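You operate a simulated robot arm through the tools that you are given. There is no shell and no other tool.

You are at the controls of a simulated robot arm. One attempt, no reset.

TASK
Move the alternator from the white station to the blue stop and pin it.
Fine: slide its fixture, don't lift it; white pin out, white stop shut again; the blue station's lamp ends green.

The check looks at the end state, three seconds after you hand in, the way a careful person would. Anything else that was tipped, shoved, dropped, spilled or broken makes it a failure.

THE ROBOT
A 7-joint arm with a two-finger parallel gripper, fixed in place. Base frame: the origin is at the foot of the arm, x ahead of it, y to its left, z up. Lengths are in mm, angles in degrees, forces in N, time in s.
With the tool pointing down near the work surface it reaches from about 340 to 760 mm from the base axis. Its first joint turns from -115.0 to 115.0 degrees. Payload 3.91 kg.
The TCP is the grasp point between the finger pads, 30 mm short of the fingertips. In the tool frame z runs along the fingers and y along their closing line. The gripper opens to 110 mm. The fingers are 20 mm wide and 10 mm thick; the gripper's body (48 by 112 mm) begins 55 mm behind the TCP.
Orientation is that of the tool frame in the base frame, as a unit quaternion [x, y, z, w]. With the fingers straight down and closing along the base's y, the tool's x points along the base's -x, its y along +y and its z along -z.

THE INTERFACE
- The arm moves only by the tool nudge_tool. Its argument "plan" is a list that holds one entry, the list of rows, each a list of 7 numbers: the shift along the tool's x, y, z in mm, then the turn, a rotation vector about the tool's x, y, z in degrees, then the finger opening in mm, from 0 to 110. In form: [[[x, y, z, ax, ay, az, claw], ...]]. A call has 1 to 20 rows; each row shifts and turns the commanded pose from where the row before left it, along the tool's axes as they then stand. A row lasts 0.2 s, in which the tool goes at most 50 mm and 8.6 degrees; a call with a longer step from one row to the next is refused whole, and so is a gripper value outside its range. Where a pose cannot be reached the arm comes as near as it can. A force on the tool above 60 N (or 10 N above the force at the start of the call, whichever is more), or a blocked arm, ends the call early, and 0.2 s more pass. Each finger travels about 108 mm/s and halts on what it meets, pressing with about 21 N; the grip force reading is that of the motor and also rises with nothing between the fingers. The clock runs only during rows and for 0.2 s after the last one: add rows that do not move to give the fingers time. It gives the time, the measured TCP pose, the force on the tool (base axes), the opening and the grip force at its end, in the units of the frame above (readings bear some noise), with the torque about the TCP (base axes, N m) and any sound that the robot's microphone picked up.
- Cameras (640 x 400 px; columns grow to the right, rows downward): "scene" is fixed at [401.4, -651.1, 1331.5]; the picture's right is [0.99, -0.16, 0.00], its down [-0.05, -0.31, -0.95] and it looks along [0.15, 0.94, -0.32] (base axes); focal length 374 px, centre (320, 200). "wrist" rides on the gripper at [72, 17, -103] in the tool frame; the picture's right is [-0.23, 0.97, 0.00], its down [-0.76, -0.18, -0.62] and it looks along [-0.61, -0.14, 0.78] (tool axes); focal length 222 px, centre (320, 200). There is no depth. A picture from a camera that has moved, and an enlarged one, comes with that camera's place and axes in the base frame and with its lens.
- snapshot(camera): a new picture of that camera. No time passes.
- lift_body(by): slides the trunk up (or, below 0, down) by that many mm; the arm rides with it, the base frame stays. It gives what a move gives, with no picture.
- zoom(camera, box): a new picture of the part [left, top, right, bottom] of that camera's present view, enlarged. No time passes.
- hand_in(): hands the job in; it is judged then, once.

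Nothing tells you positions but the pictures and the camera data. Unless the task says otherwise, let go and move clear before handing in.

The tools are called after "Call:" as name(argument=value, ...) on one line, values as JSON. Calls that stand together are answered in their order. nudge_tool: Moves the arm, as the interface text tells. Its arguments: {"type":"object","properties":{"plan":{"type":"array","items":{"type":"array","items":{"type":"array","items":{"type":"number"}}}}},"required":["plan"]} The other tools are called the same way: lift_body (by) slides the trunk up or down; snapshot (camera) takes a picture; zoom (camera, box) takes an enlarged picture of a part of a camera's view; hand_in () hands the job in.

At the start:

```text
t: 0.0
tool_pos: [208.6, 429.7, 1057.4]
tool_rot: [0.0, 1.0, 0.0, 0.0]
wrist_force: [0.3, 0.1, 0.2]
torque: [0.0, 0.02, 0.03]
grip_width: 109.9
grasp_force: 0.0
trunk travel left (down, up): [-725.0, 265.0]
```

scene: 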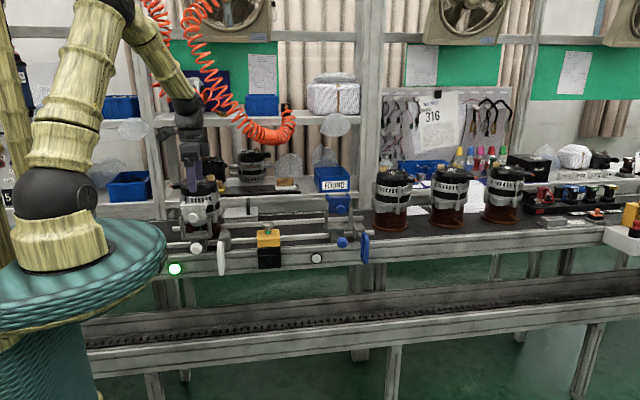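
wrist: 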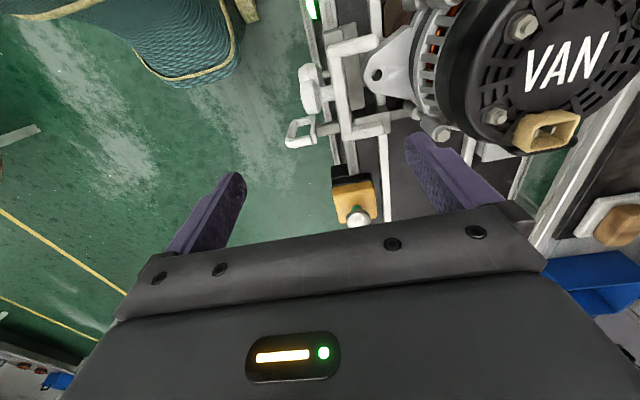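

I see a workbench with a white station on the left (lamp green) holding an alternator, and a blue station to its right with an unlit lamp. I'll enlarge the views first to understand the mechanism.

Call:
zoom(camera="scene", box=[150, 140, 270, 290])

Call:
zoom(camera="scene", box=[240, 150, 400, 290])

Call:
zoom(camera="wrist", box=[270, 0, 640, 240])

Call:
zoom(camera="scene", box=[140, 120, 400, 290])

```text
2.67 times, centred on (210, 215) of scene
camera zoom: at [401.4, -651.1, 1331.5], right [0.99, -0.16, 0.0], down [-0.05, -0.31, -0.95], along [0.15, 0.94, -0.32], focal length 996 px, centre (613, 160)
```

zoom: 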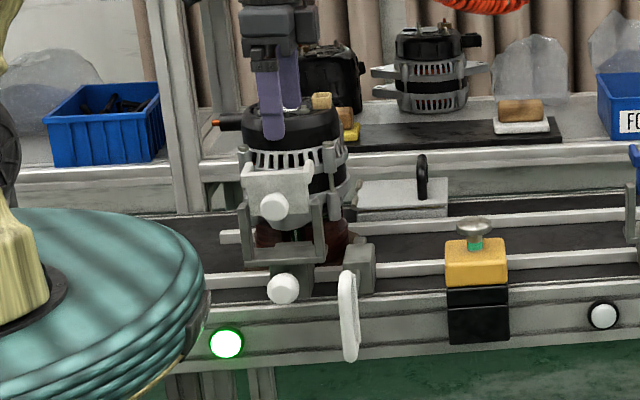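

```text
2.86 times, centred on (320, 220) of scene
camera zoom: at [401.4, -651.1, 1331.5], right [0.99, -0.16, 0.0], down [-0.05, -0.31, -0.95], along [0.15, 0.94, -0.32], focal length 1068 px, centre (320, 143)
```

zoom: 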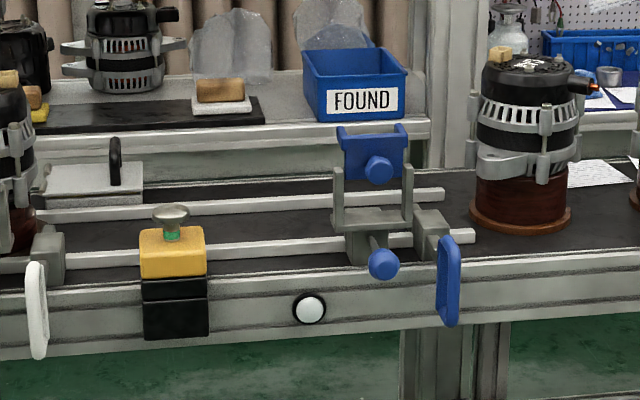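

```text
1.67 times, centred on (455, 120) of wrist
camera zoom: at [137.1, 448.1, 1160.9], right [0.23, 0.97, 0.0], down [0.76, -0.18, 0.62], along [0.61, -0.14, -0.78], focal length 370 px, centre (95, 333)
```

zoom: 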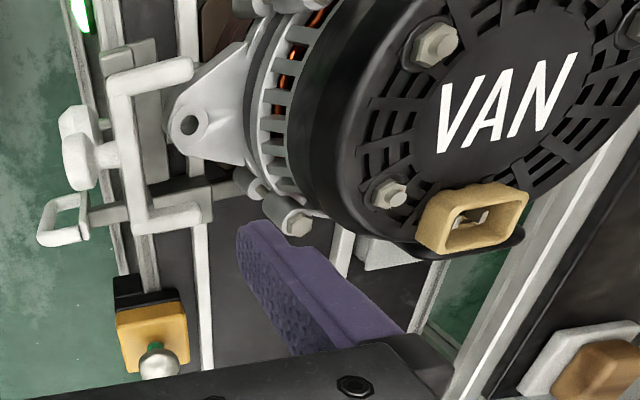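

```text
2.35 times, centred on (270, 205) of scene
camera zoom: at [401.4, -651.1, 1331.5], right [0.99, -0.16, 0.0], down [-0.05, -0.31, -0.95], along [0.15, 0.94, -0.32], focal length 879 px, centre (438, 188)
```

zoom: 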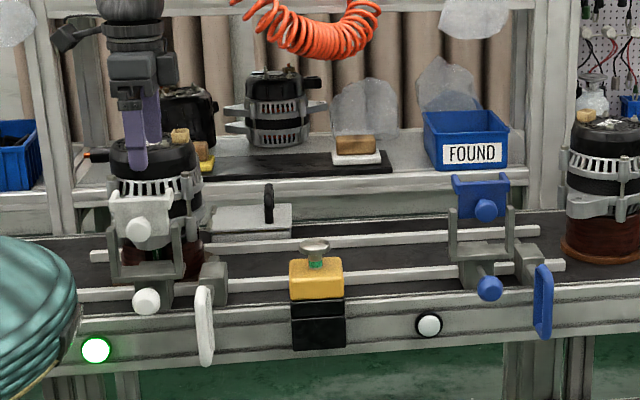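

The white station sits near x≈190, y≈500–600 and the blue one near x≈645. Each has a knobbed upper part, a lower knob and a loop handle. I'll move the tool clear along +x at safe height to see these parts with the wrist camera.

Call:
nudge_tool(plan=[[[-40, 0, 0, 0, 0, 0, 109], [-40, 0, 0, 0, 0, 0, 109], [-40, 0, 0, 0, 0, 0, 109], [-40, 0, 0, 0, 0, 0, 109]]])

Call:
snapshot(camera="wrist")

Call:
zoom(camera="scene", box=[150, 160, 270, 290])

```text
t: 1.0
tool_pos: [373.2, 429.7, 1056.0]
tool_rot: [0.0, 1.0, 0.0, 0.0]
wrist_force: [0.8, -0.3, -0.2]
torque: [0.0, -0.01, 0.01]
grip_width: 109.2
grasp_force: 0.1
trunk travel left (down, up): [-725.0, 265.0]
```

```text
taken
camera wrist: at [301.4, 446.6, 1159.8], right [0.23, 0.97, 0.0], down [0.76, -0.18, 0.62], along [0.61, -0.14, -0.78], focal length 222 px, centre (320, 200)
```

wrist: 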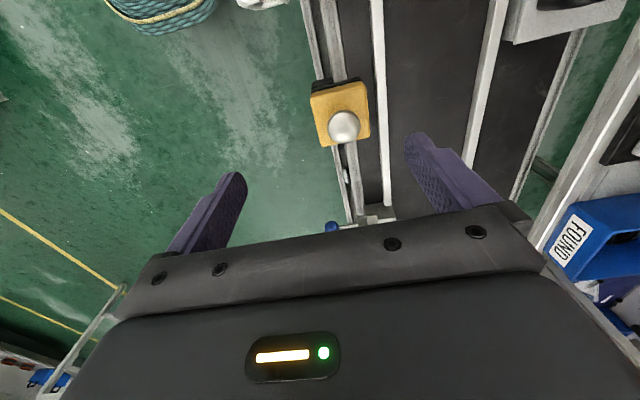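

```text
3.08 times, centred on (210, 225) of scene
camera zoom: at [401.4, -651.1, 1331.5], right [0.99, -0.16, 0.0], down [-0.05, -0.31, -0.95], along [0.15, 0.94, -0.32], focal length 1150 px, centre (658, 123)
```

zoom: 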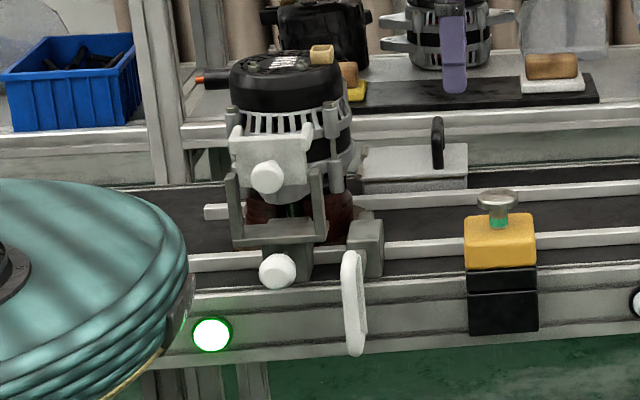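

The white lower knob looks seated, and I want a front view of the white station. I'll back away toward -y and turn the tool 90° about the vertical so that the wrist camera looks along +y and the fingers close along x.

Call:
nudge_tool(plan=[[[30, -30, 0, 0, 0, 0, 109], [30, -30, 0, 0, 0, 0, 109], [30, -30, 0, 0, 0, 0, 109], [30, -10, 0, 0, 0, 0, 109], [0, 0, 0, 0, 0, -8.18, 109], [0, 0, 0, 0, 0, -8.18, 109], [0, 0, 0, 0, 0, -8.18, 109], [0, 0, 0, 0, 0, -8.18, 109], [0, 0, 0, 0, 0, -8.18, 109], [0, 0, 0, 0, 0, -8.18, 109], [0, 0, 0, 0, 0, -8.18, 109], [0, 0, 0, 0, 0, -8.18, 109], [0, 0, 0, 0, 0, -8.18, 109], [0, 0, 0, 0, 0, -8.18, 109], [0, 0, 0, 0, 0, -8.2, 109]]])

Call:
snapshot(camera="wrist")

Call:
snapshot(camera="scene")

```text
t: 4.2
tool_pos: [249.2, 330.9, 1057.4]
tool_rot: [0.708, -0.706, 0.0, 0.0]
wrist_force: [0.6, -0.2, -0.9]
torque: [0.0, -0.03, 0.0]
grip_width: 109.1
grasp_force: 0.2
trunk travel left (down, up): [-725.0, 265.0]
```

```text
taken
camera wrist: at [232.5, 258.8, 1161.0], right [-0.97, 0.22, 0.0], down [0.18, 0.76, 0.62], along [0.14, 0.61, -0.78], focal length 222 px, centre (320, 200)
```

wrist: 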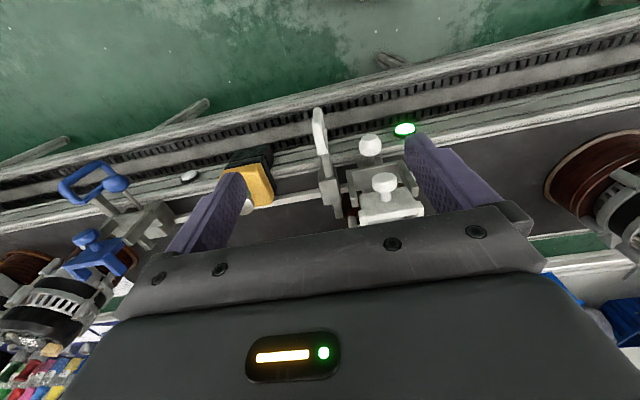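

```text
taken
```

scene: 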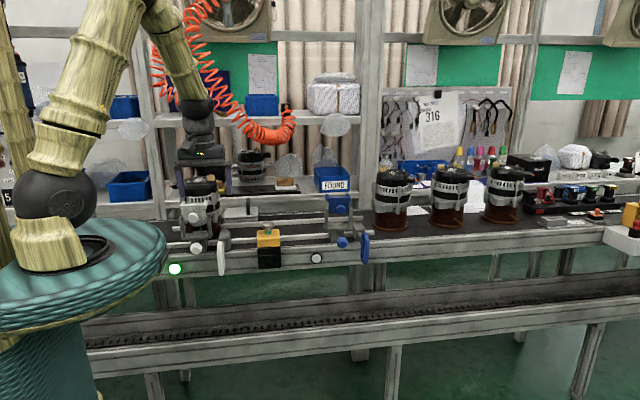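

The wrist view is inverted (image down = away/up). I'll enlarge the station parts.

Call:
zoom(camera="wrist", box=[280, 90, 460, 230])

Call:
zoom(camera="wrist", box=[0, 130, 220, 320])

```text
2.86 times, centred on (370, 160) of wrist
camera zoom: at [232.5, 258.8, 1161.0], right [-0.97, 0.22, 0.0], down [0.18, 0.76, 0.62], along [0.14, 0.61, -0.78], focal length 635 px, centre (177, 314)
```

zoom: 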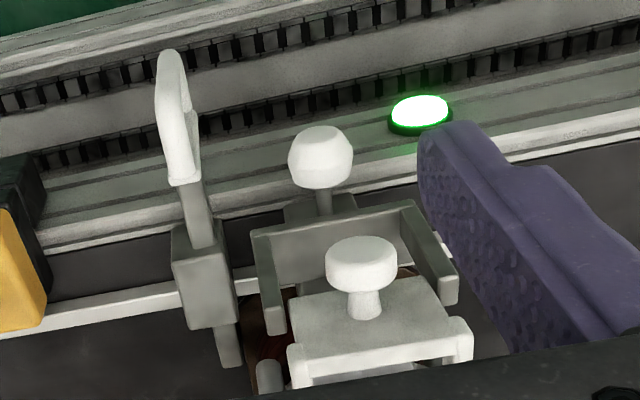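

```text
2.11 times, centred on (110, 225) of wrist
camera zoom: at [232.5, 258.8, 1161.0], right [-0.97, 0.22, 0.0], down [0.18, 0.76, 0.62], along [0.14, 0.61, -0.78], focal length 468 px, centre (762, 147)
```

zoom: 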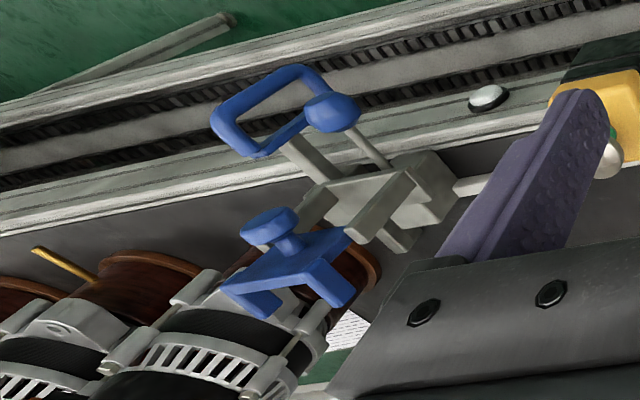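

Each station has a pin (lower knob on a shaft; white in, blue out), a sliding stop bar with a loop handle, and an upper C-shaped piece with a knob. I'll tilt the tool so the camera looks more horizontally at the white station and lower it a little.

Call:
nudge_tool(plan=[[[0, 0, 25, 0, 0, 0, 109], [0, 0, 25, 0, 0, 0, 109], [0, 0, 25, 0, 0, 0, 109], [0, 0, 25, 0, 0, 0, 109], [0, 0, 0, 0, -8, 0, 109], [0, 0, 0, 0, -8, 0, 109], [0, 0, 0, 0, -8, 0, 109], [0, 0, 0, 0, -8, 0, 109]]])

Call:
snapshot(camera="wrist")

Call:
zoom(camera="wrist", box=[240, 60, 480, 210])

```text
t: 6.0
tool_pos: [247.1, 330.0, 957.1]
tool_rot: [0.68, -0.679, -0.195, -0.196]
wrist_force: [0.0, 0.6, -0.7]
torque: [-0.01, -0.02, 0.01]
grip_width: 109.0
grasp_force: 0.1
trunk travel left (down, up): [-725.0, 265.0]
```

```text
taken
camera wrist: at [231.8, 214.6, 1006.7], right [-0.97, 0.19, 0.12], down [0.18, 0.31, 0.93], along [0.14, 0.93, -0.34], focal length 222 px, centre (320, 200)
```

wrist: 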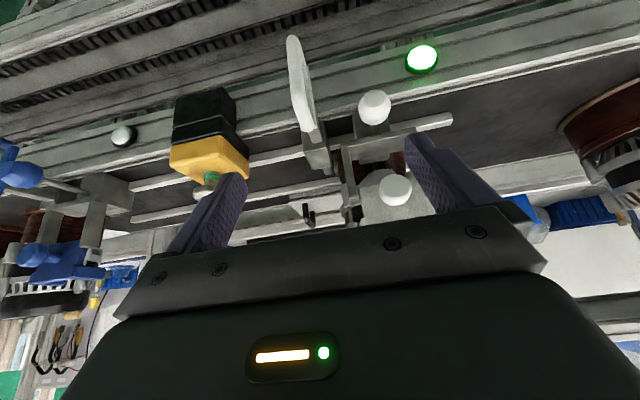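

```text
2.67 times, centred on (360, 135) of wrist
camera zoom: at [231.8, 214.6, 1006.7], right [-0.97, 0.19, 0.12], down [0.18, 0.31, 0.93], along [0.14, 0.93, -0.34], focal length 592 px, centre (213, 373)
```

zoom: 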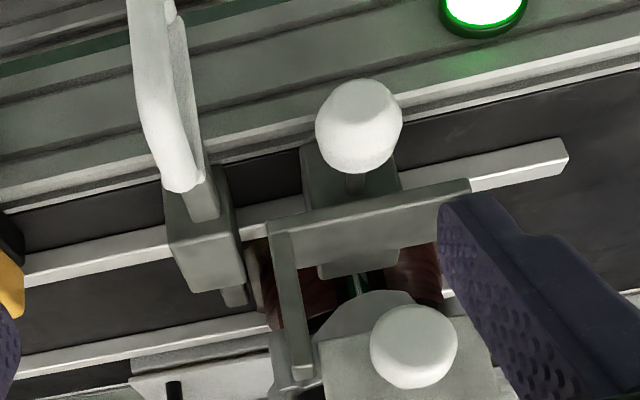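

I can see the white pin shaft and gate from the front. I'll enlarge the scene camera further on both stations and the yellow box to understand the linkages.

Call:
zoom(camera="scene", box=[170, 190, 250, 250])

Call:
zoom(camera="scene", box=[310, 180, 390, 270])

Call:
zoom(camera="scene", box=[240, 220, 300, 275])

Call:
zoom(camera="wrist", box=[0, 80, 220, 320])

```text
6.67 times, centred on (210, 220) of scene
camera zoom: at [401.4, -651.1, 1331.5], right [0.99, -0.16, 0.0], down [-0.05, -0.31, -0.95], along [0.15, 0.94, -0.32], focal length 2491 px, centre (1053, 67)
```

zoom: 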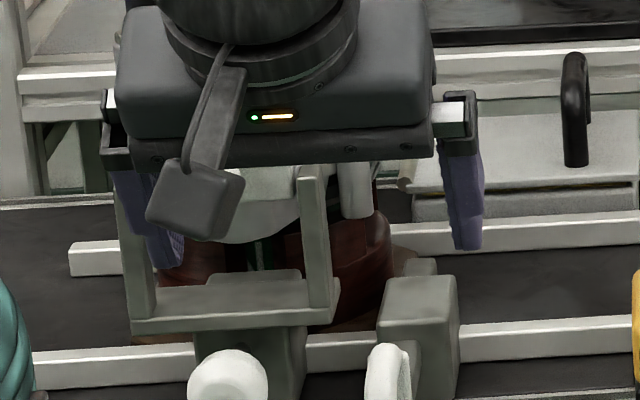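

```text
4.44 times, centred on (350, 225) of scene
camera zoom: at [401.4, -651.1, 1331.5], right [0.99, -0.16, 0.0], down [-0.05, -0.31, -0.95], along [0.15, 0.94, -0.32], focal length 1661 px, centre (187, 89)
```

zoom: 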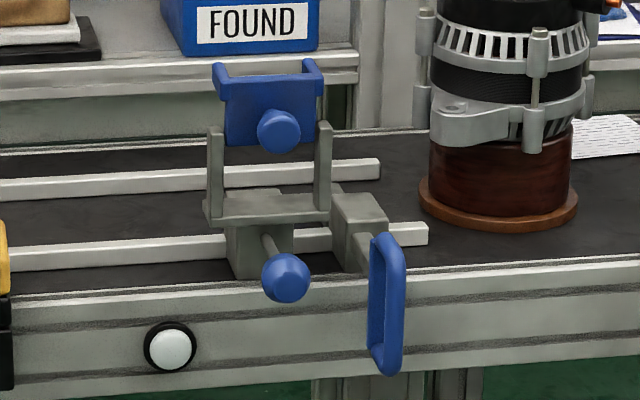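

```text
7.27 times, centred on (270, 248) of scene
camera zoom: at [401.4, -651.1, 1331.5], right [0.99, -0.16, 0.0], down [-0.05, -0.31, -0.95], along [0.15, 0.94, -0.32], focal length 2718 px, centre (684, -146)
```

zoom: 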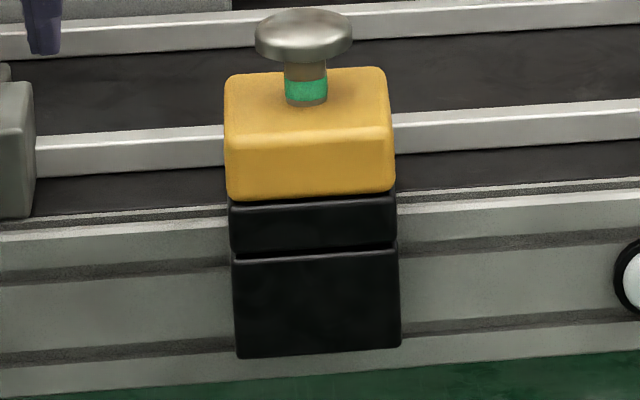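

```text
1.67 times, centred on (110, 200) of wrist
camera zoom: at [231.8, 214.6, 1006.7], right [-0.97, 0.19, 0.12], down [0.18, 0.31, 0.93], along [0.14, 0.93, -0.34], focal length 370 px, centre (670, 200)
```

zoom: 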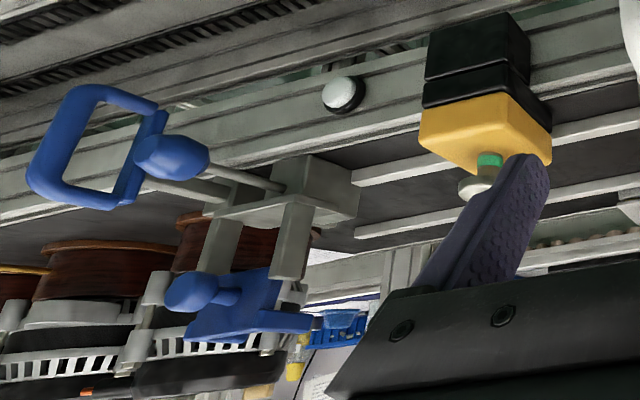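

Next I want a side view of the blue mechanism (the same design as white), so I'll move to about x=430, y=460 with the camera turned to look along +x.

Call:
nudge_tool(plan=[[[-15.9, 0, -25.4, 0, 0, 0, 109], [-15.9, 0, -25.4, 0, 0, 0, 109], [0, -36, 0, 0, 0, 0, 109], [0, -36, 0, 0, 0, 0, 109], [0, -36, 0, 0, 0, 0, 109], [0, -36, 0, 0, 0, 0, 109], [0, -36, 0, 4.33, 0, 6.94, 109], [0, 0, 0, 4.33, 0, 6.94, 109], [0, 0, 0, 4.33, 0, 6.94, 109], [0, 0, 0, 4.33, 0, 6.94, 109], [0, 0, 0, 4.33, 0, 6.94, 109], [0, 0, 0, 4.33, 0, 6.94, 109], [0, 0, 0, 4.33, 0, 6.94, 109], [0, 0, 0, 4.33, 0, 6.94, 109], [0, 0, 0, 4.33, 0, 6.94, 109], [0, 0, 0, 4.33, 0, 6.94, 109], [0, 0, 0, 4.33, 0, 6.94, 109], [0, 30, 0, 0, 0, 0, 109], [0, 30, 0, 0, 0, 0, 109], [0, 30, 0, 0, 0, 0, 109]]])

Call:
snapshot(camera="wrist")

Call:
zoom(camera="scene", box=[160, 170, 260, 250])

```text
t: 10.2
tool_pos: [428.6, 419.6, 1016.8]
tool_rot: [0.0, 0.961, 0.001, 0.276]
wrist_force: [-1.0, 0.8, 0.2]
torque: [-0.02, -0.02, 0.0]
grip_width: 109.1
grasp_force: 0.1
trunk travel left (down, up): [-725.0, 265.0]
```

```text
taken
camera wrist: at [313.4, 438.5, 1065.9], right [0.19, 0.97, 0.12], down [0.32, -0.18, 0.93], along [0.93, -0.14, -0.34], focal length 222 px, centre (320, 200)
```

wrist: 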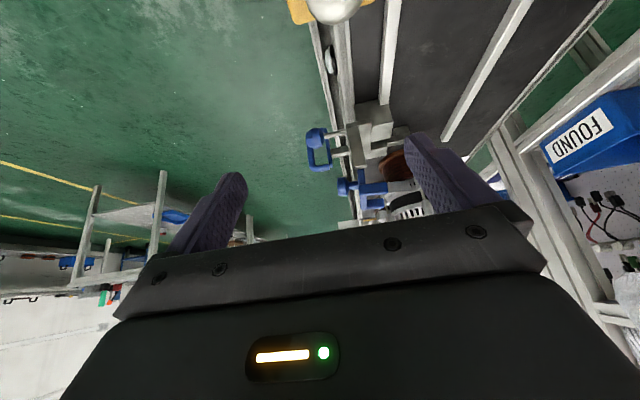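

```text
5.00 times, centred on (210, 210) of scene
camera zoom: at [401.4, -651.1, 1331.5], right [0.99, -0.16, 0.0], down [-0.05, -0.31, -0.95], along [0.15, 0.94, -0.32], focal length 1868 px, centre (870, 150)
```

zoom: 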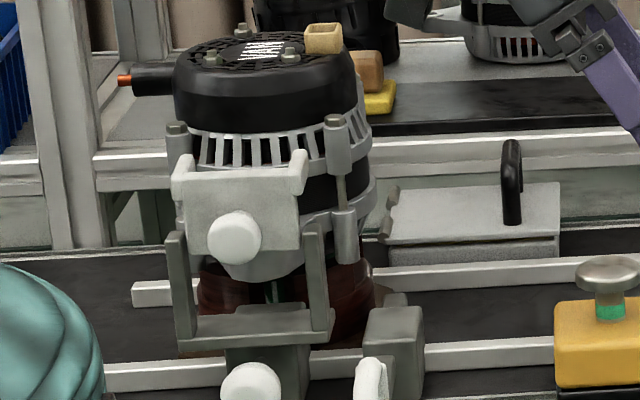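

Call:
zoom(camera="wrist", box=[290, 90, 430, 230])

Call:
zoom(camera="scene", box=[315, 185, 365, 225])

Call:
zoom(camera="scene", box=[175, 195, 225, 235])

```text
2.86 times, centred on (360, 160) of wrist
camera zoom: at [313.4, 438.5, 1065.9], right [0.19, 0.97, 0.12], down [0.32, -0.18, 0.93], along [0.93, -0.14, -0.34], focal length 635 px, centre (206, 314)
```

zoom: 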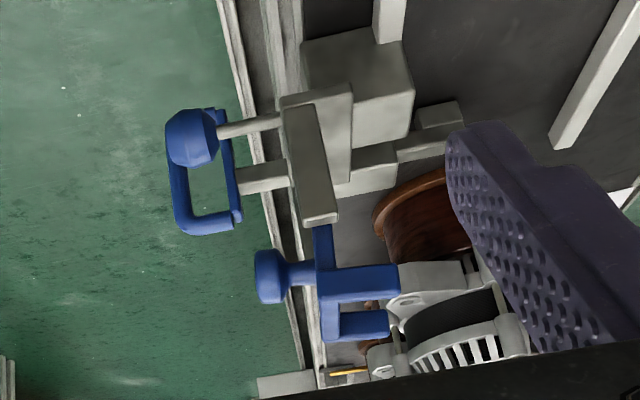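

```text
10.00 times, centred on (340, 205) of scene
camera zoom: at [401.4, -651.1, 1331.5], right [0.99, -0.16, 0.0], down [-0.05, -0.31, -0.95], along [0.15, 0.94, -0.32], focal length 3737 px, centre (120, 150)
```

zoom: 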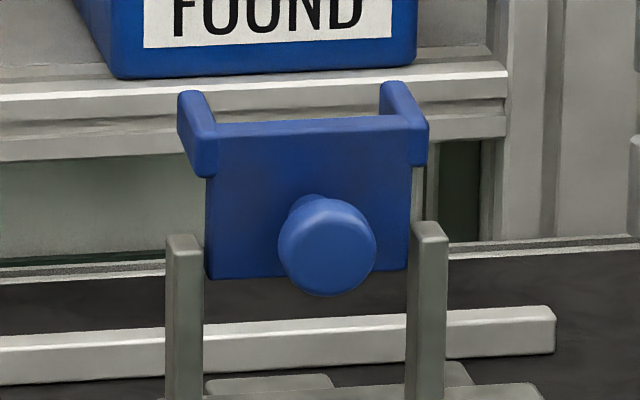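

```text
10.00 times, centred on (200, 215) of scene
camera zoom: at [401.4, -651.1, 1331.5], right [0.99, -0.16, 0.0], down [-0.05, -0.31, -0.95], along [0.15, 0.94, -0.32], focal length 3737 px, centre (1520, 50)
```

zoom: 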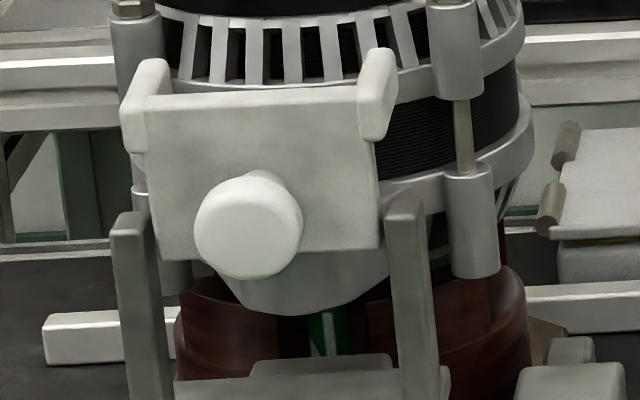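

The U-bracket above each pin carries a raised plate in the same position at both stations. I place the white pin knob near (191, 423, 833), the blue one (pulled out) near (640, 395, 831), and the white stop handle at x≈266, y≈372–413, z≈768–849. I'll go back in front of the white pin with the tool tilted 48° toward +y.

Call:
nudge_tool(plan=[[[37.3, -20, -23.3, 0, 0, 0, 109], [37.3, -20, -23.3, 0, 0, 0, 109], [37.3, -20, -23.3, 0, 0, 0, 109], [37.3, -20, -23.3, 0, 0, 0, 109], [37.3, -20, -23.3, 0, 0, 0, 109], [0, 0, 0, -4.33, 0, -6.94, 90], [0, 0, 0, -4.33, 0, -6.94, 90], [0, 0, 0, -4.33, 0, -6.94, 80], [0, 0, 0, -4.33, 0, -6.94, 80], [0, 0, 0, -4.33, 0, -6.94, 80], [0, 0, 0, -4.33, 0, -6.94, 80], [0, 0, 0, -4.33, 0, -6.94, 80], [0, 0, 0, -4.33, 0, -6.94, 80], [0, 0, 0, -4.33, 0, -6.94, 80], [0, 0, 0, -4.33, 0, -6.94, 80], [0, 0, 0, -4.33, 0, -6.94, 80], [0, 0, 0, 0, -8, 0, 80], [0, 0, 0, 0, -8, 0, 80]]])

Call:
snapshot(camera="wrist")

Call:
snapshot(camera="scene")

```text
t: 14.0
tool_pos: [234.9, 372.2, 1027.1]
tool_rot: [0.646, -0.645, -0.288, -0.287]
wrist_force: [1.5, 0.8, 0.0]
torque: [0.0, -0.01, -0.01]
grip_width: 79.9
grasp_force: 0.0
out of reach, approached as far as the arm can: row 9, 10, 11, 12, 17, 18
trunk travel left (down, up): [-725.0, 265.0]
```

```text
taken
camera wrist: at [219.2, 248.5, 1042.3], right [-0.97, 0.15, 0.17], down [0.18, 0.05, 0.98], along [0.14, 0.99, -0.07], focal length 222 px, centre (320, 200)
```

wrist: 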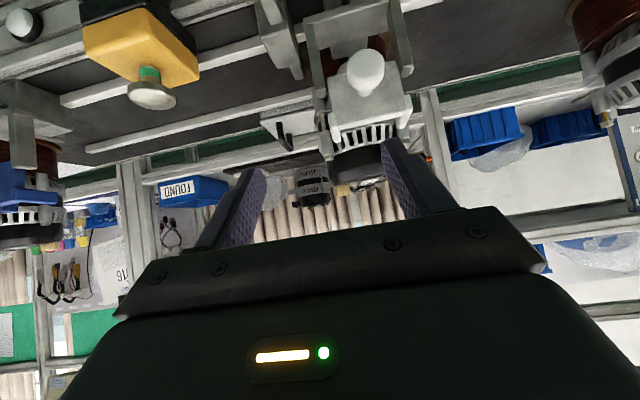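

```text
taken
```

scene: 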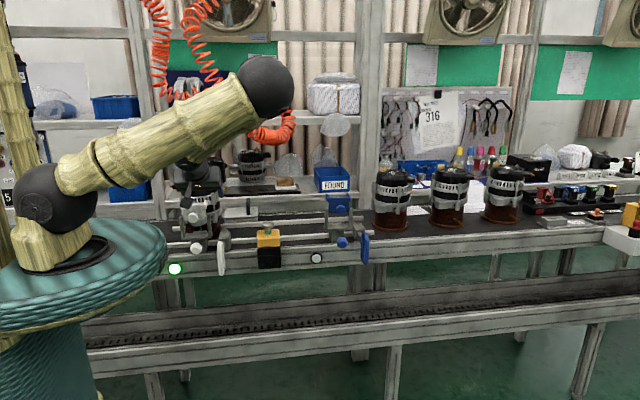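

The tilted pose is too close in for the arm at this trunk height, so I'll raise the trunk to give the shoulder more distance from the wrist.

Call:
lift_body(by=200)

Call:
snapshot(camera="scene")

```text
t: 16.2
tool_pos: [234.3, 373.6, 1226.4]
tool_rot: [0.647, -0.646, -0.287, -0.286]
wrist_force: [0.1, 0.2, -0.3]
torque: [-0.01, 0.02, -0.01]
grip_width: 79.7
grasp_force: 0.0
trunk travel left (down, up): [-925.0, 65.0]
```

```text
taken
```

scene: 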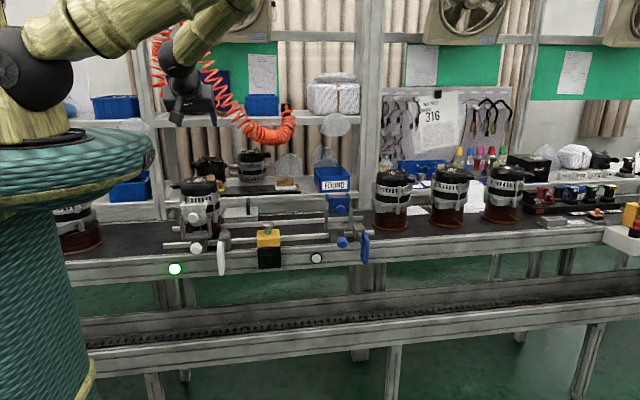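

Call:
nudge_tool(plan=[[[32.4, 5.4, 26.3, 0, 0, 0, 70], [32.4, 5.4, 26.3, 0, 0, 0, 70], [32.4, 5.4, 26.3, 0, 0, 0, 70], [32.4, 5.4, 26.3, 0, 0, 0, 70], [32.4, 5.4, 26.3, 0, 0, 0, 70], [32.4, 5.4, 26.3, 0, 0, 0, 70], [32.4, 5.4, 26.3, 0, 0, 0, 70]]])

Call:
snapshot(camera="wrist")

Call:
snapshot(camera="scene")

```text
t: 17.7
tool_pos: [297.5, 337.0, 969.8]
tool_rot: [0.697, -0.607, -0.178, -0.337]
wrist_force: [-0.8, 0.2, -0.1]
torque: [0.02, 0.04, 0.02]
grip_width: 70.0
grasp_force: 0.2
out of reach, approached as far as the arm can: row 1
trunk travel left (down, up): [-925.0, 65.0]
stopped in row 7: the arm was blocked; the commanded pose is now the measured one
```

```text
taken
camera wrist: at [280.5, 213.0, 990.9], right [-0.99, 0.13, -0.1], down [-0.08, 0.13, 0.99], along [0.14, 0.98, -0.12], focal length 222 px, centre (320, 200)
```

wrist: 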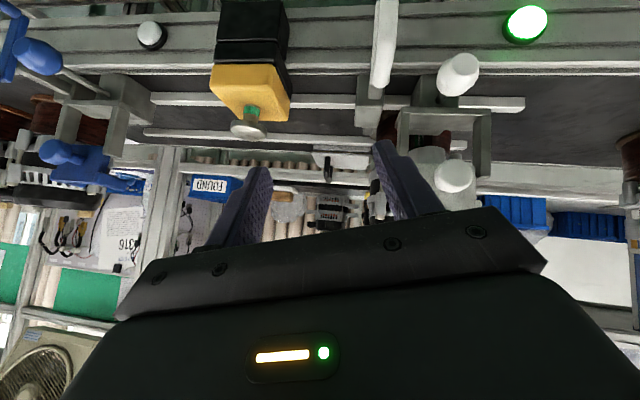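

```text
taken
```

scene: 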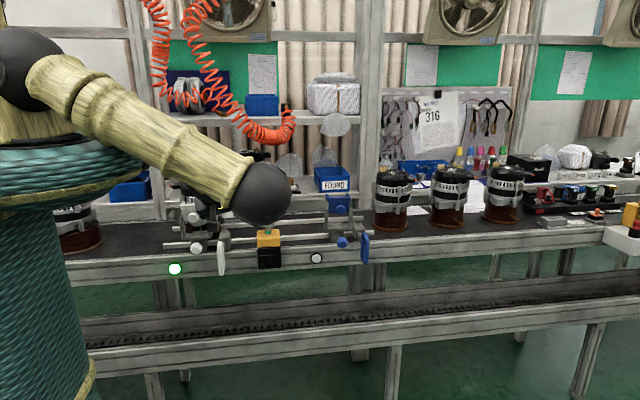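

The elbow has swung low to the right and hit a limit. A tilt of about 25–28° is enough to clear the upper knob, so I'll back up, straighten the tool to vertical and then bring the trunk back down.

Call:
nudge_tool(plan=[[[-16.4, -6.35, -17.7, 0, 0, 0, 70], [-16.4, -6.35, -17.7, 0, 0, 0, 70], [-16.4, -6.35, -17.7, 0, 0, 0, 70], [-16.4, -6.35, -17.7, 0, 0, 0, 70], [0, 0, 0, -1.89, 6.12, 1.07, 70], [0, 0, 0, -1.89, 6.12, 1.07, 70], [0, 0, 0, -1.89, 6.12, 1.07, 70], [0, 0, 0, -1.89, 6.12, 1.07, 70], [0, 0, 0, -1.89, 6.12, 1.07, 70], [0, 0, 0, -1.89, 6.12, 1.07, 70], [0, 0, 0, -1.89, 6.12, 1.07, 70]]])

Call:
snapshot(camera="scene")

```text
t: 20.1
tool_pos: [297.0, 338.3, 1069.0]
tool_rot: [0.708, -0.706, 0.0, 0.002]
wrist_force: [-0.6, -0.3, 0.0]
torque: [0.02, 0.01, 0.02]
grip_width: 69.8
grasp_force: 0.1
trunk travel left (down, up): [-925.0, 65.0]
```

```text
taken
```

scene: 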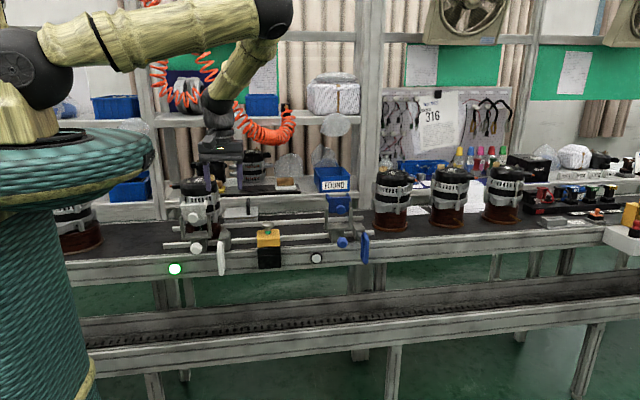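

Call:
nudge_tool(plan=[[[0, 35, 0, 0, 0, 0, 70], [0, 35, 0, 0, 0, 0, 70], [0, 35, 0, 0, 0, 0, 70], [0, 0, 0, 0, -8, 0, 70], [0, 0, 0, 0, -8, 0, 70], [0, 0, 0, 0, -8, 0, 70]]])

Call:
snapshot(camera="wrist")

Call:
snapshot(camera="scene")

```text
t: 21.5
tool_pos: [192.9, 336.7, 1069.7]
tool_rot: [-0.691, 0.692, 0.15, 0.146]
wrist_force: [0.1, -0.5, 0.7]
torque: [-0.02, 0.05, 0.01]
grip_width: 70.2
grasp_force: 0.1
trunk travel left (down, up): [-925.0, 65.0]
```

```text
taken
camera wrist: at [177.6, 229.1, 1133.7], right [-0.97, 0.21, 0.1], down [0.18, 0.44, 0.88], along [0.14, 0.87, -0.47], focal length 222 px, centre (320, 200)
```

wrist: 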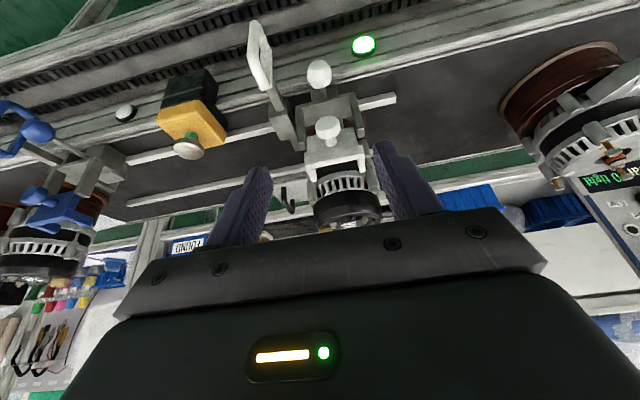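

```text
taken
```

scene: 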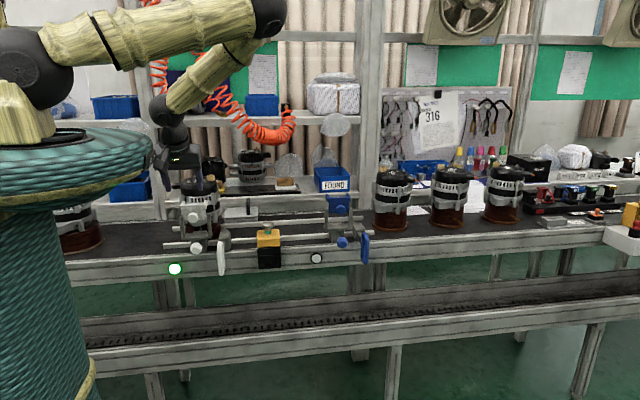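

The tilt of 24° works here at x≈193. I'll enlarge this view to refine the pin and handle positions before descending.

Call:
zoom(camera="wrist", box=[230, 20, 410, 160])

Call:
zoom(camera="wrist", box=[290, 120, 400, 240])

```text
2.86 times, centred on (320, 90) of wrist
camera zoom: at [177.6, 229.1, 1133.7], right [-0.97, 0.21, 0.1], down [0.18, 0.44, 0.88], along [0.14, 0.87, -0.47], focal length 635 px, centre (320, 514)
```

zoom: 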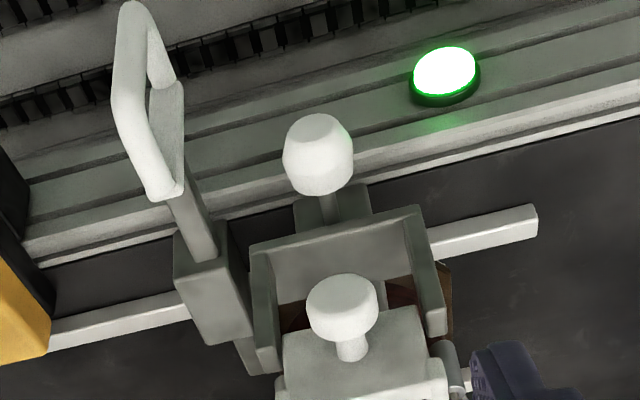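

```text
3.33 times, centred on (345, 180) of wrist
camera zoom: at [177.6, 229.1, 1133.7], right [-0.97, 0.21, 0.1], down [0.18, 0.44, 0.88], along [0.14, 0.87, -0.47], focal length 740 px, centre (237, 267)
```

zoom: 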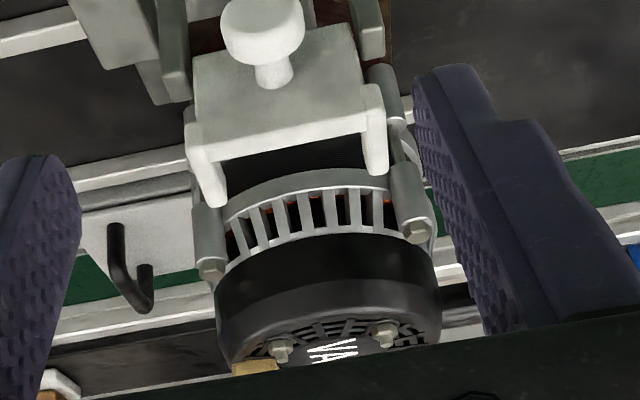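

Call:
nudge_tool(plan=[[[7.2, 0.5, 41.7, 0, 0, 0, 70], [7.2, 0.5, 41.7, 0, 0, 0, 70], [7.2, 0.5, 41.7, 0, 0, 0, 70], [7.2, 0.5, 41.7, 0, 0, 0, 70], [0, 0, 25, 0, 0, 0, 70]]])

Call:
snapshot(camera="wrist")

Call:
zoom(camera="scene", box=[150, 150, 270, 290])

```text
t: 22.7
tool_pos: [188.5, 387.2, 883.1]
tool_rot: [0.692, -0.691, -0.148, -0.146]
wrist_force: [-0.7, -0.2, 0.2]
torque: [-0.01, -0.02, 0.05]
grip_width: 70.0
grasp_force: 0.0
trunk travel left (down, up): [-925.0, 65.0]
```

```text
taken
camera wrist: at [173.3, 280.8, 947.3], right [-0.97, 0.2, 0.09], down [0.18, 0.44, 0.88], along [0.14, 0.87, -0.47], focal length 222 px, centre (320, 200)
```

wrist: 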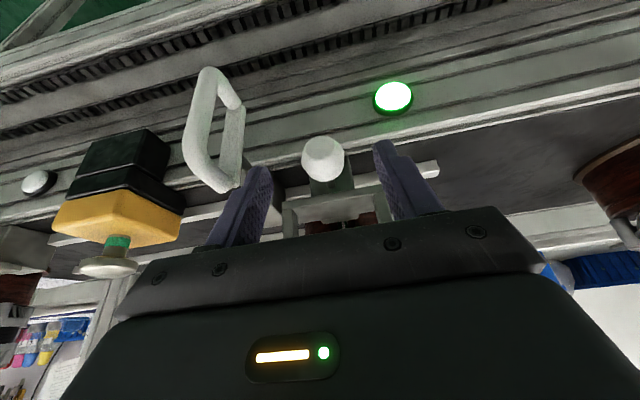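

```text
2.86 times, centred on (210, 220) of scene
camera zoom: at [401.4, -651.1, 1331.5], right [0.99, -0.16, 0.0], down [-0.05, -0.31, -0.95], along [0.15, 0.94, -0.32], focal length 1068 px, centre (634, 143)
```

zoom: 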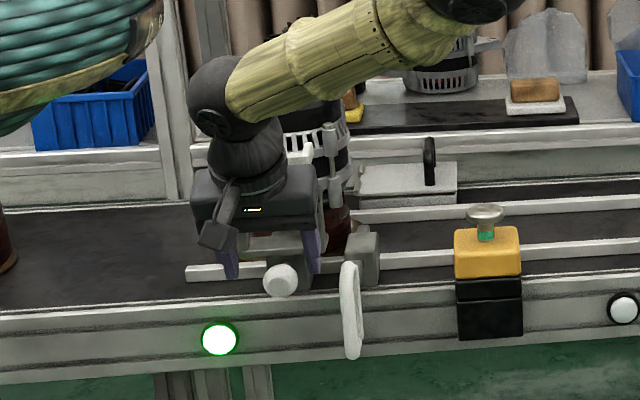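

Geometry agrees: knob at about (190, 423, 833), between the fingers. I'll advance and close on it.

Call:
nudge_tool(plan=[[[-0.8, -0.7, 18.6, 0, 0, 0, 70], [-0.8, -0.7, 18.6, 0, 0, 0, 70], [-0.7, -0.6, 18.6, 0, 0, 0, 70], [0, 0, 0, 0, 0, 0, 70]]])

Call:
snapshot(camera="wrist")

Call:
zoom(camera="scene", box=[160, 190, 240, 280])

```text
t: 23.7
tool_pos: [189.5, 408.9, 834.2]
tool_rot: [0.693, -0.691, -0.148, -0.145]
wrist_force: [-0.1, -23.1, -2.4]
torque: [1.89, -0.07, -0.02]
grip_width: 69.9
grasp_force: 0.0
trunk travel left (down, up): [-925.0, 65.0]
```

```text
taken
camera wrist: at [174.3, 302.4, 898.4], right [-0.97, 0.2, 0.1], down [0.18, 0.44, 0.88], along [0.14, 0.87, -0.47], focal length 222 px, centre (320, 200)
```

wrist: 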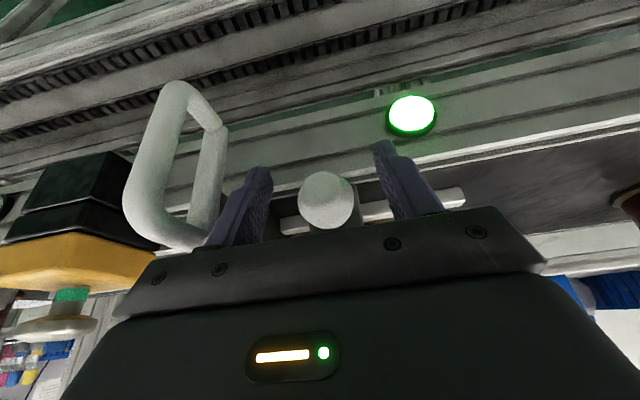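

```text
4.44 times, centred on (200, 235) of scene
camera zoom: at [401.4, -651.1, 1331.5], right [0.99, -0.16, 0.0], down [-0.05, -0.31, -0.95], along [0.15, 0.94, -0.32], focal length 1661 px, centre (853, 44)
```

zoom: 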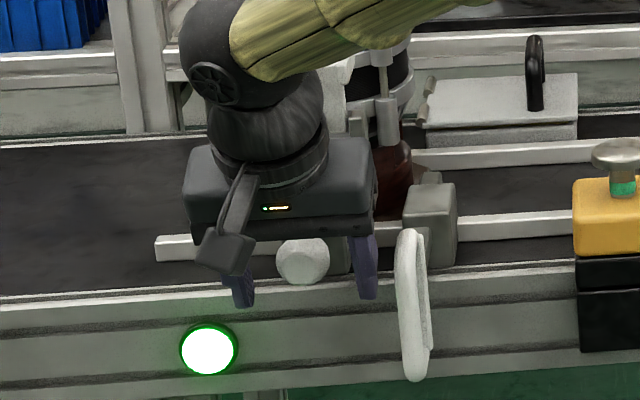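

There is a 23 N push at about 80 mm above the TCP, so the gripper body is touching the upper knob. I'll back off, tilt 8° more, and check that the force drops.

Call:
nudge_tool(plan=[[[9.1, 0, -4.1, 0, 0, 0, 70], [0, 0, 0, 0, -4, 0, 70], [0, 0, 0, 0, -4, 0, 70], [0, 0, 0, 0, 0, 0, 70]]])

Call:
snapshot(camera="wrist")

Call:
zoom(camera="scene", box=[160, 190, 240, 280])

```text
t: 24.7
tool_pos: [191.9, 403.0, 833.8]
tool_rot: [0.681, -0.678, -0.196, -0.195]
wrist_force: [0.2, -0.3, 0.6]
torque: [-0.01, -0.01, 0.0]
grip_width: 70.2
grasp_force: 0.0
trunk travel left (down, up): [-925.0, 65.0]
```

```text
taken
camera wrist: at [175.6, 288.5, 882.9], right [-0.97, 0.19, 0.12], down [0.18, 0.31, 0.93], along [0.14, 0.93, -0.34], focal length 222 px, centre (320, 200)
```

wrist: 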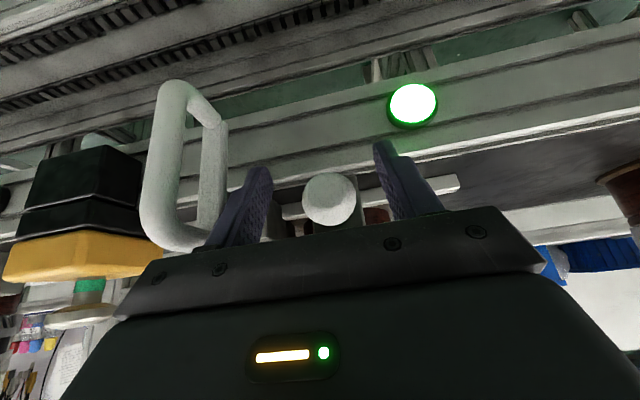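

```text
4.44 times, centred on (200, 235) of scene
camera zoom: at [401.4, -651.1, 1331.5], right [0.99, -0.16, 0.0], down [-0.05, -0.31, -0.95], along [0.15, 0.94, -0.32], focal length 1661 px, centre (853, 44)
```

zoom: 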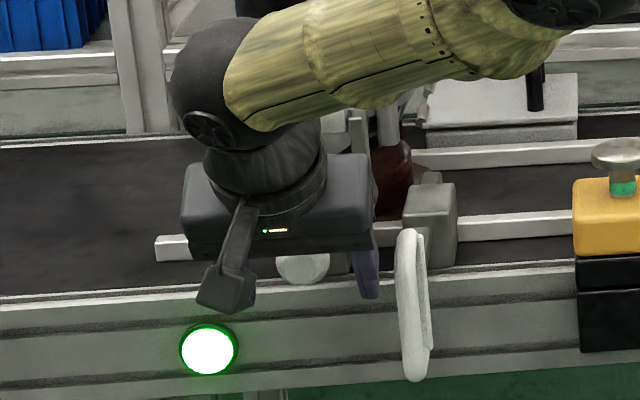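

Call:
nudge_tool(plan=[[[-3.8, 0, 2.4, 0, 0, 0, 70], [-3.8, 0, 2.4, 0, 0, 0, 70], [0, 0, 0, 0, 0, 0, 50], [0, 0, 0, 0, 0, 0, 25], [0, 0, 0, 0, 0, 0, 25], [0, 0, 0, 0, 0, 0, 25]]])

Call:
snapshot(camera="wrist")

```text
t: 26.1
tool_pos: [192.6, 411.3, 835.2]
tool_rot: [0.684, -0.676, -0.192, -0.197]
wrist_force: [-35.6, -8.8, -10.6]
torque: [-0.23, -0.23, 0.53]
grip_width: 42.9
grasp_force: 17.8
trunk travel left (down, up): [-925.0, 65.0]
```

```text
taken
camera wrist: at [177.9, 296.4, 884.2], right [-0.98, 0.18, 0.11], down [0.17, 0.32, 0.93], along [0.14, 0.93, -0.34], focal length 222 px, centre (320, 200)
```

wrist: 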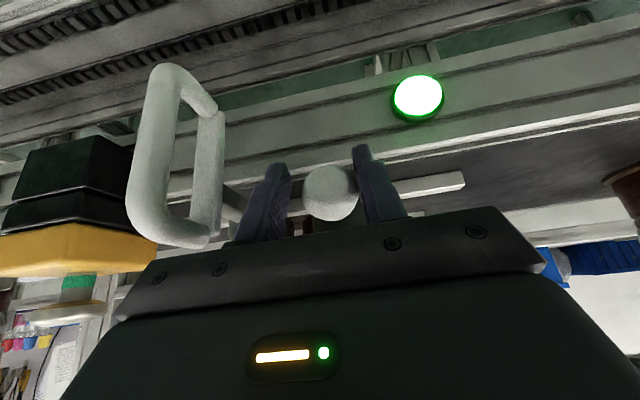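

The -x finger touched first, so the TCP is a few mm too far to +x. I'll shift over and let the fingers finish closing.

Call:
nudge_tool(plan=[[[0, 1.5, 0, 0, 0, 0, 25], [0, 1.5, 0, 0, 0, 0, 25], [0, 0, 0, 0, 0, 0, 25], [0, 0, 0, 0, 0, 0, 25]]])

Call:
snapshot(camera="wrist")

```text
t: 27.1
tool_pos: [197.0, 415.8, 841.7]
tool_rot: [0.684, -0.674, -0.191, -0.205]
wrist_force: [-42.2, -4.8, -8.5]
torque: [-0.59, 0.07, 0.36]
grip_width: 50.8
grasp_force: 21.0
trunk travel left (down, up): [-925.0, 65.0]
```

```text
taken
camera wrist: at [181.0, 300.0, 888.7], right [-0.98, 0.18, 0.1], down [0.15, 0.31, 0.94], along [0.14, 0.93, -0.33], focal length 222 px, centre (320, 200)
```

wrist: 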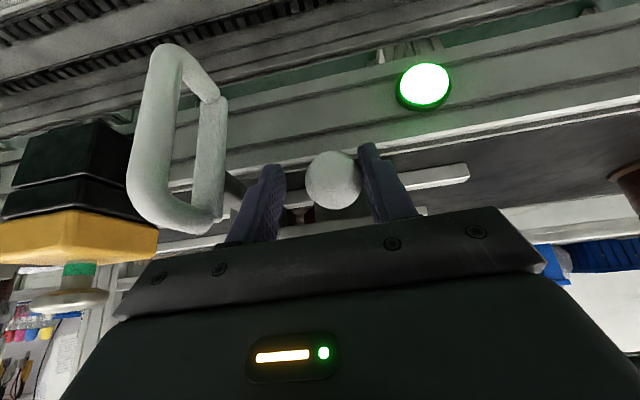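

The tool drifted +x/+z against the command, so something may be pushing the arm. I'll check the scene.

Call:
snapshot(camera="scene")

Call:
zoom(camera="scene", box=[140, 130, 340, 290])

```text
taken
```

scene: 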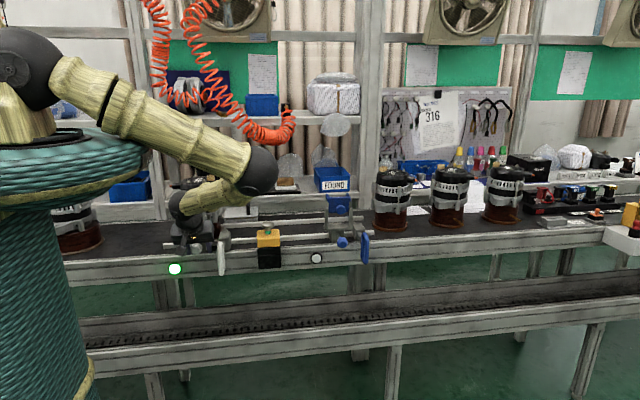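

```text
2.50 times, centred on (240, 210) of scene
camera zoom: at [401.4, -651.1, 1331.5], right [0.99, -0.16, 0.0], down [-0.05, -0.31, -0.95], along [0.15, 0.94, -0.32], focal length 934 px, centre (520, 175)
```

zoom: 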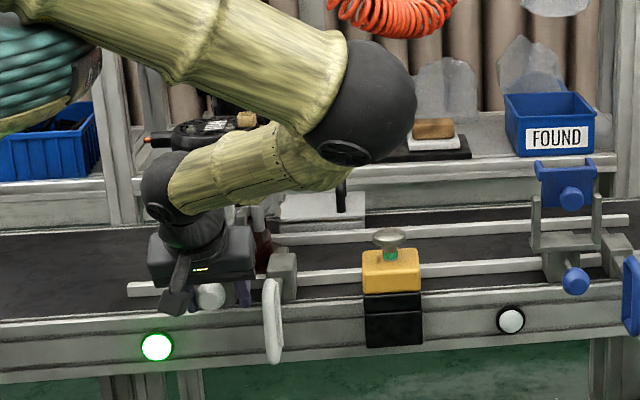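

I think the upper arm is resting on the trunk's green disc because the trunk is too high, which pushes the tool off. I'll open the fingers, retreat, raise the tool, and then lower the trunk well below its start height.

Call:
nudge_tool(plan=[[[0, 0, 0, 0, 0, 0, 75], [0, 0, 0, 0, 0, 0, 75], [0, 0, -15, 0, 0, 0, 75], [0, 0, -25, 0, 0, 0, 75], [0, 0, -30, 0, 0, 0, 75], [0, 0, -30, 0, 0, 0, 75], [-10, 0, -40, 0, 0, 0, 75], [-10, 0, -40, 0, 0, 0, 75]]])

Call:
snapshot(camera="scene")

Call:
zoom(camera="scene", box=[150, 160, 270, 290])

```text
t: 28.9
tool_pos: [190.5, 332.7, 998.7]
tool_rot: [0.68, -0.68, -0.195, -0.193]
wrist_force: [-0.6, 0.0, 0.4]
torque: [0.03, 0.0, 0.02]
grip_width: 75.1
grasp_force: 0.1
trunk travel left (down, up): [-925.0, 65.0]
```

```text
taken
```

scene: 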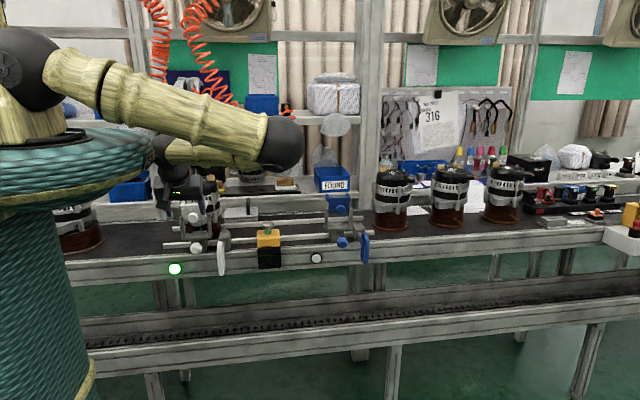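

```text
3.08 times, centred on (210, 225) of scene
camera zoom: at [401.4, -651.1, 1331.5], right [0.99, -0.16, 0.0], down [-0.05, -0.31, -0.95], along [0.15, 0.94, -0.32], focal length 1150 px, centre (658, 123)
```

zoom: 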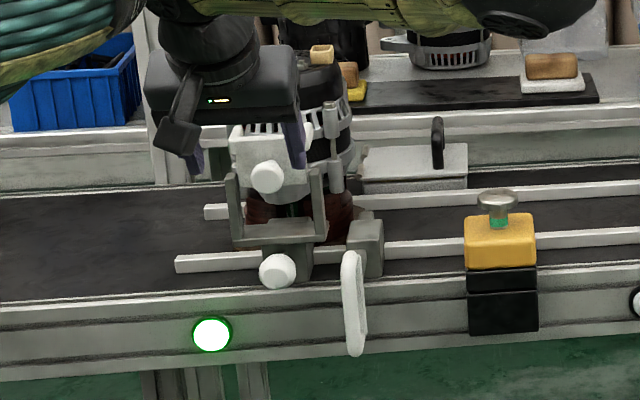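

Call:
nudge_tool(plan=[[[-19.9, 0, -31.8, 0, 0, 0, 75], [-19.9, 0, -31.8, 0, 0, 0, 75], [-19.9, 0, -31.8, 0, 0, 0, 75], [-19.9, 0, -31.8, 0, 0, 0, 75], [-19.9, 0, -31.8, 0, 0, 0, 75]]])

Call:
lift_body(by=-200)

Call:
snapshot(camera="scene")

```text
t: 30.1
tool_pos: [201.3, 351.2, 1180.3]
tool_rot: [0.681, -0.679, -0.196, -0.193]
wrist_force: [-0.7, 0.6, 1.0]
torque: [0.01, -0.02, -0.04]
grip_width: 75.0
grasp_force: 0.1
out of reach, approached as far as the arm can: row 2, 3, 4
trunk travel left (down, up): [-925.0, 65.0]
```

```text
t: 32.3
tool_pos: [203.8, 350.4, 978.8]
tool_rot: [0.68, -0.679, -0.196, -0.194]
wrist_force: [0.5, 0.5, -0.1]
torque: [0.04, 0.01, 0.02]
grip_width: 75.2
grasp_force: 0.1
trunk travel left (down, up): [-725.0, 265.0]
```

```text
taken
```

scene: 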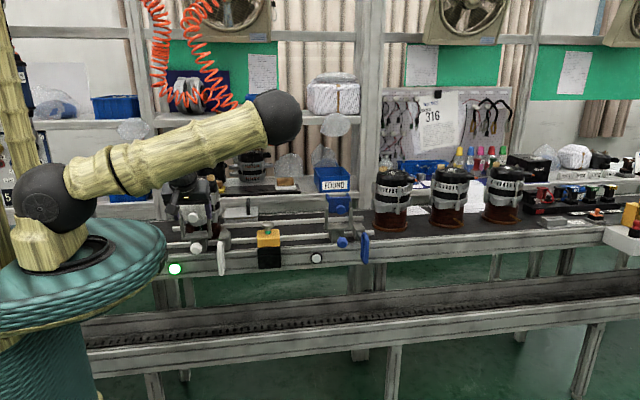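

Call:
lift_body(by=-80)

Call:
snapshot(camera="wrist")

Call:
snapshot(camera="scene")

```text
t: 33.5
tool_pos: [203.0, 350.7, 898.8]
tool_rot: [-0.68, 0.68, 0.195, 0.193]
wrist_force: [0.3, 0.3, -0.8]
torque: [-0.02, -0.04, -0.01]
grip_width: 75.1
grasp_force: 0.1
trunk travel left (down, up): [-645.0, 345.0]
```

```text
taken
camera wrist: at [187.3, 236.1, 948.1], right [-0.97, 0.19, 0.12], down [0.18, 0.32, 0.93], along [0.14, 0.93, -0.34], focal length 222 px, centre (320, 200)
```

wrist: 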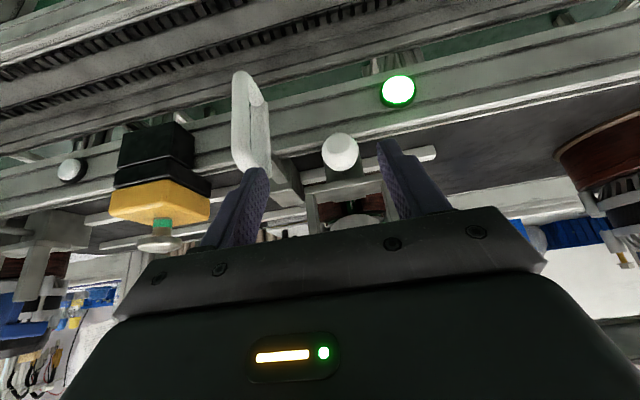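

```text
taken
```

scene: 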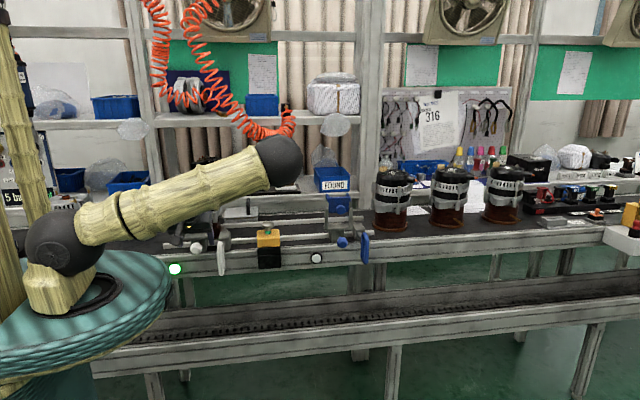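

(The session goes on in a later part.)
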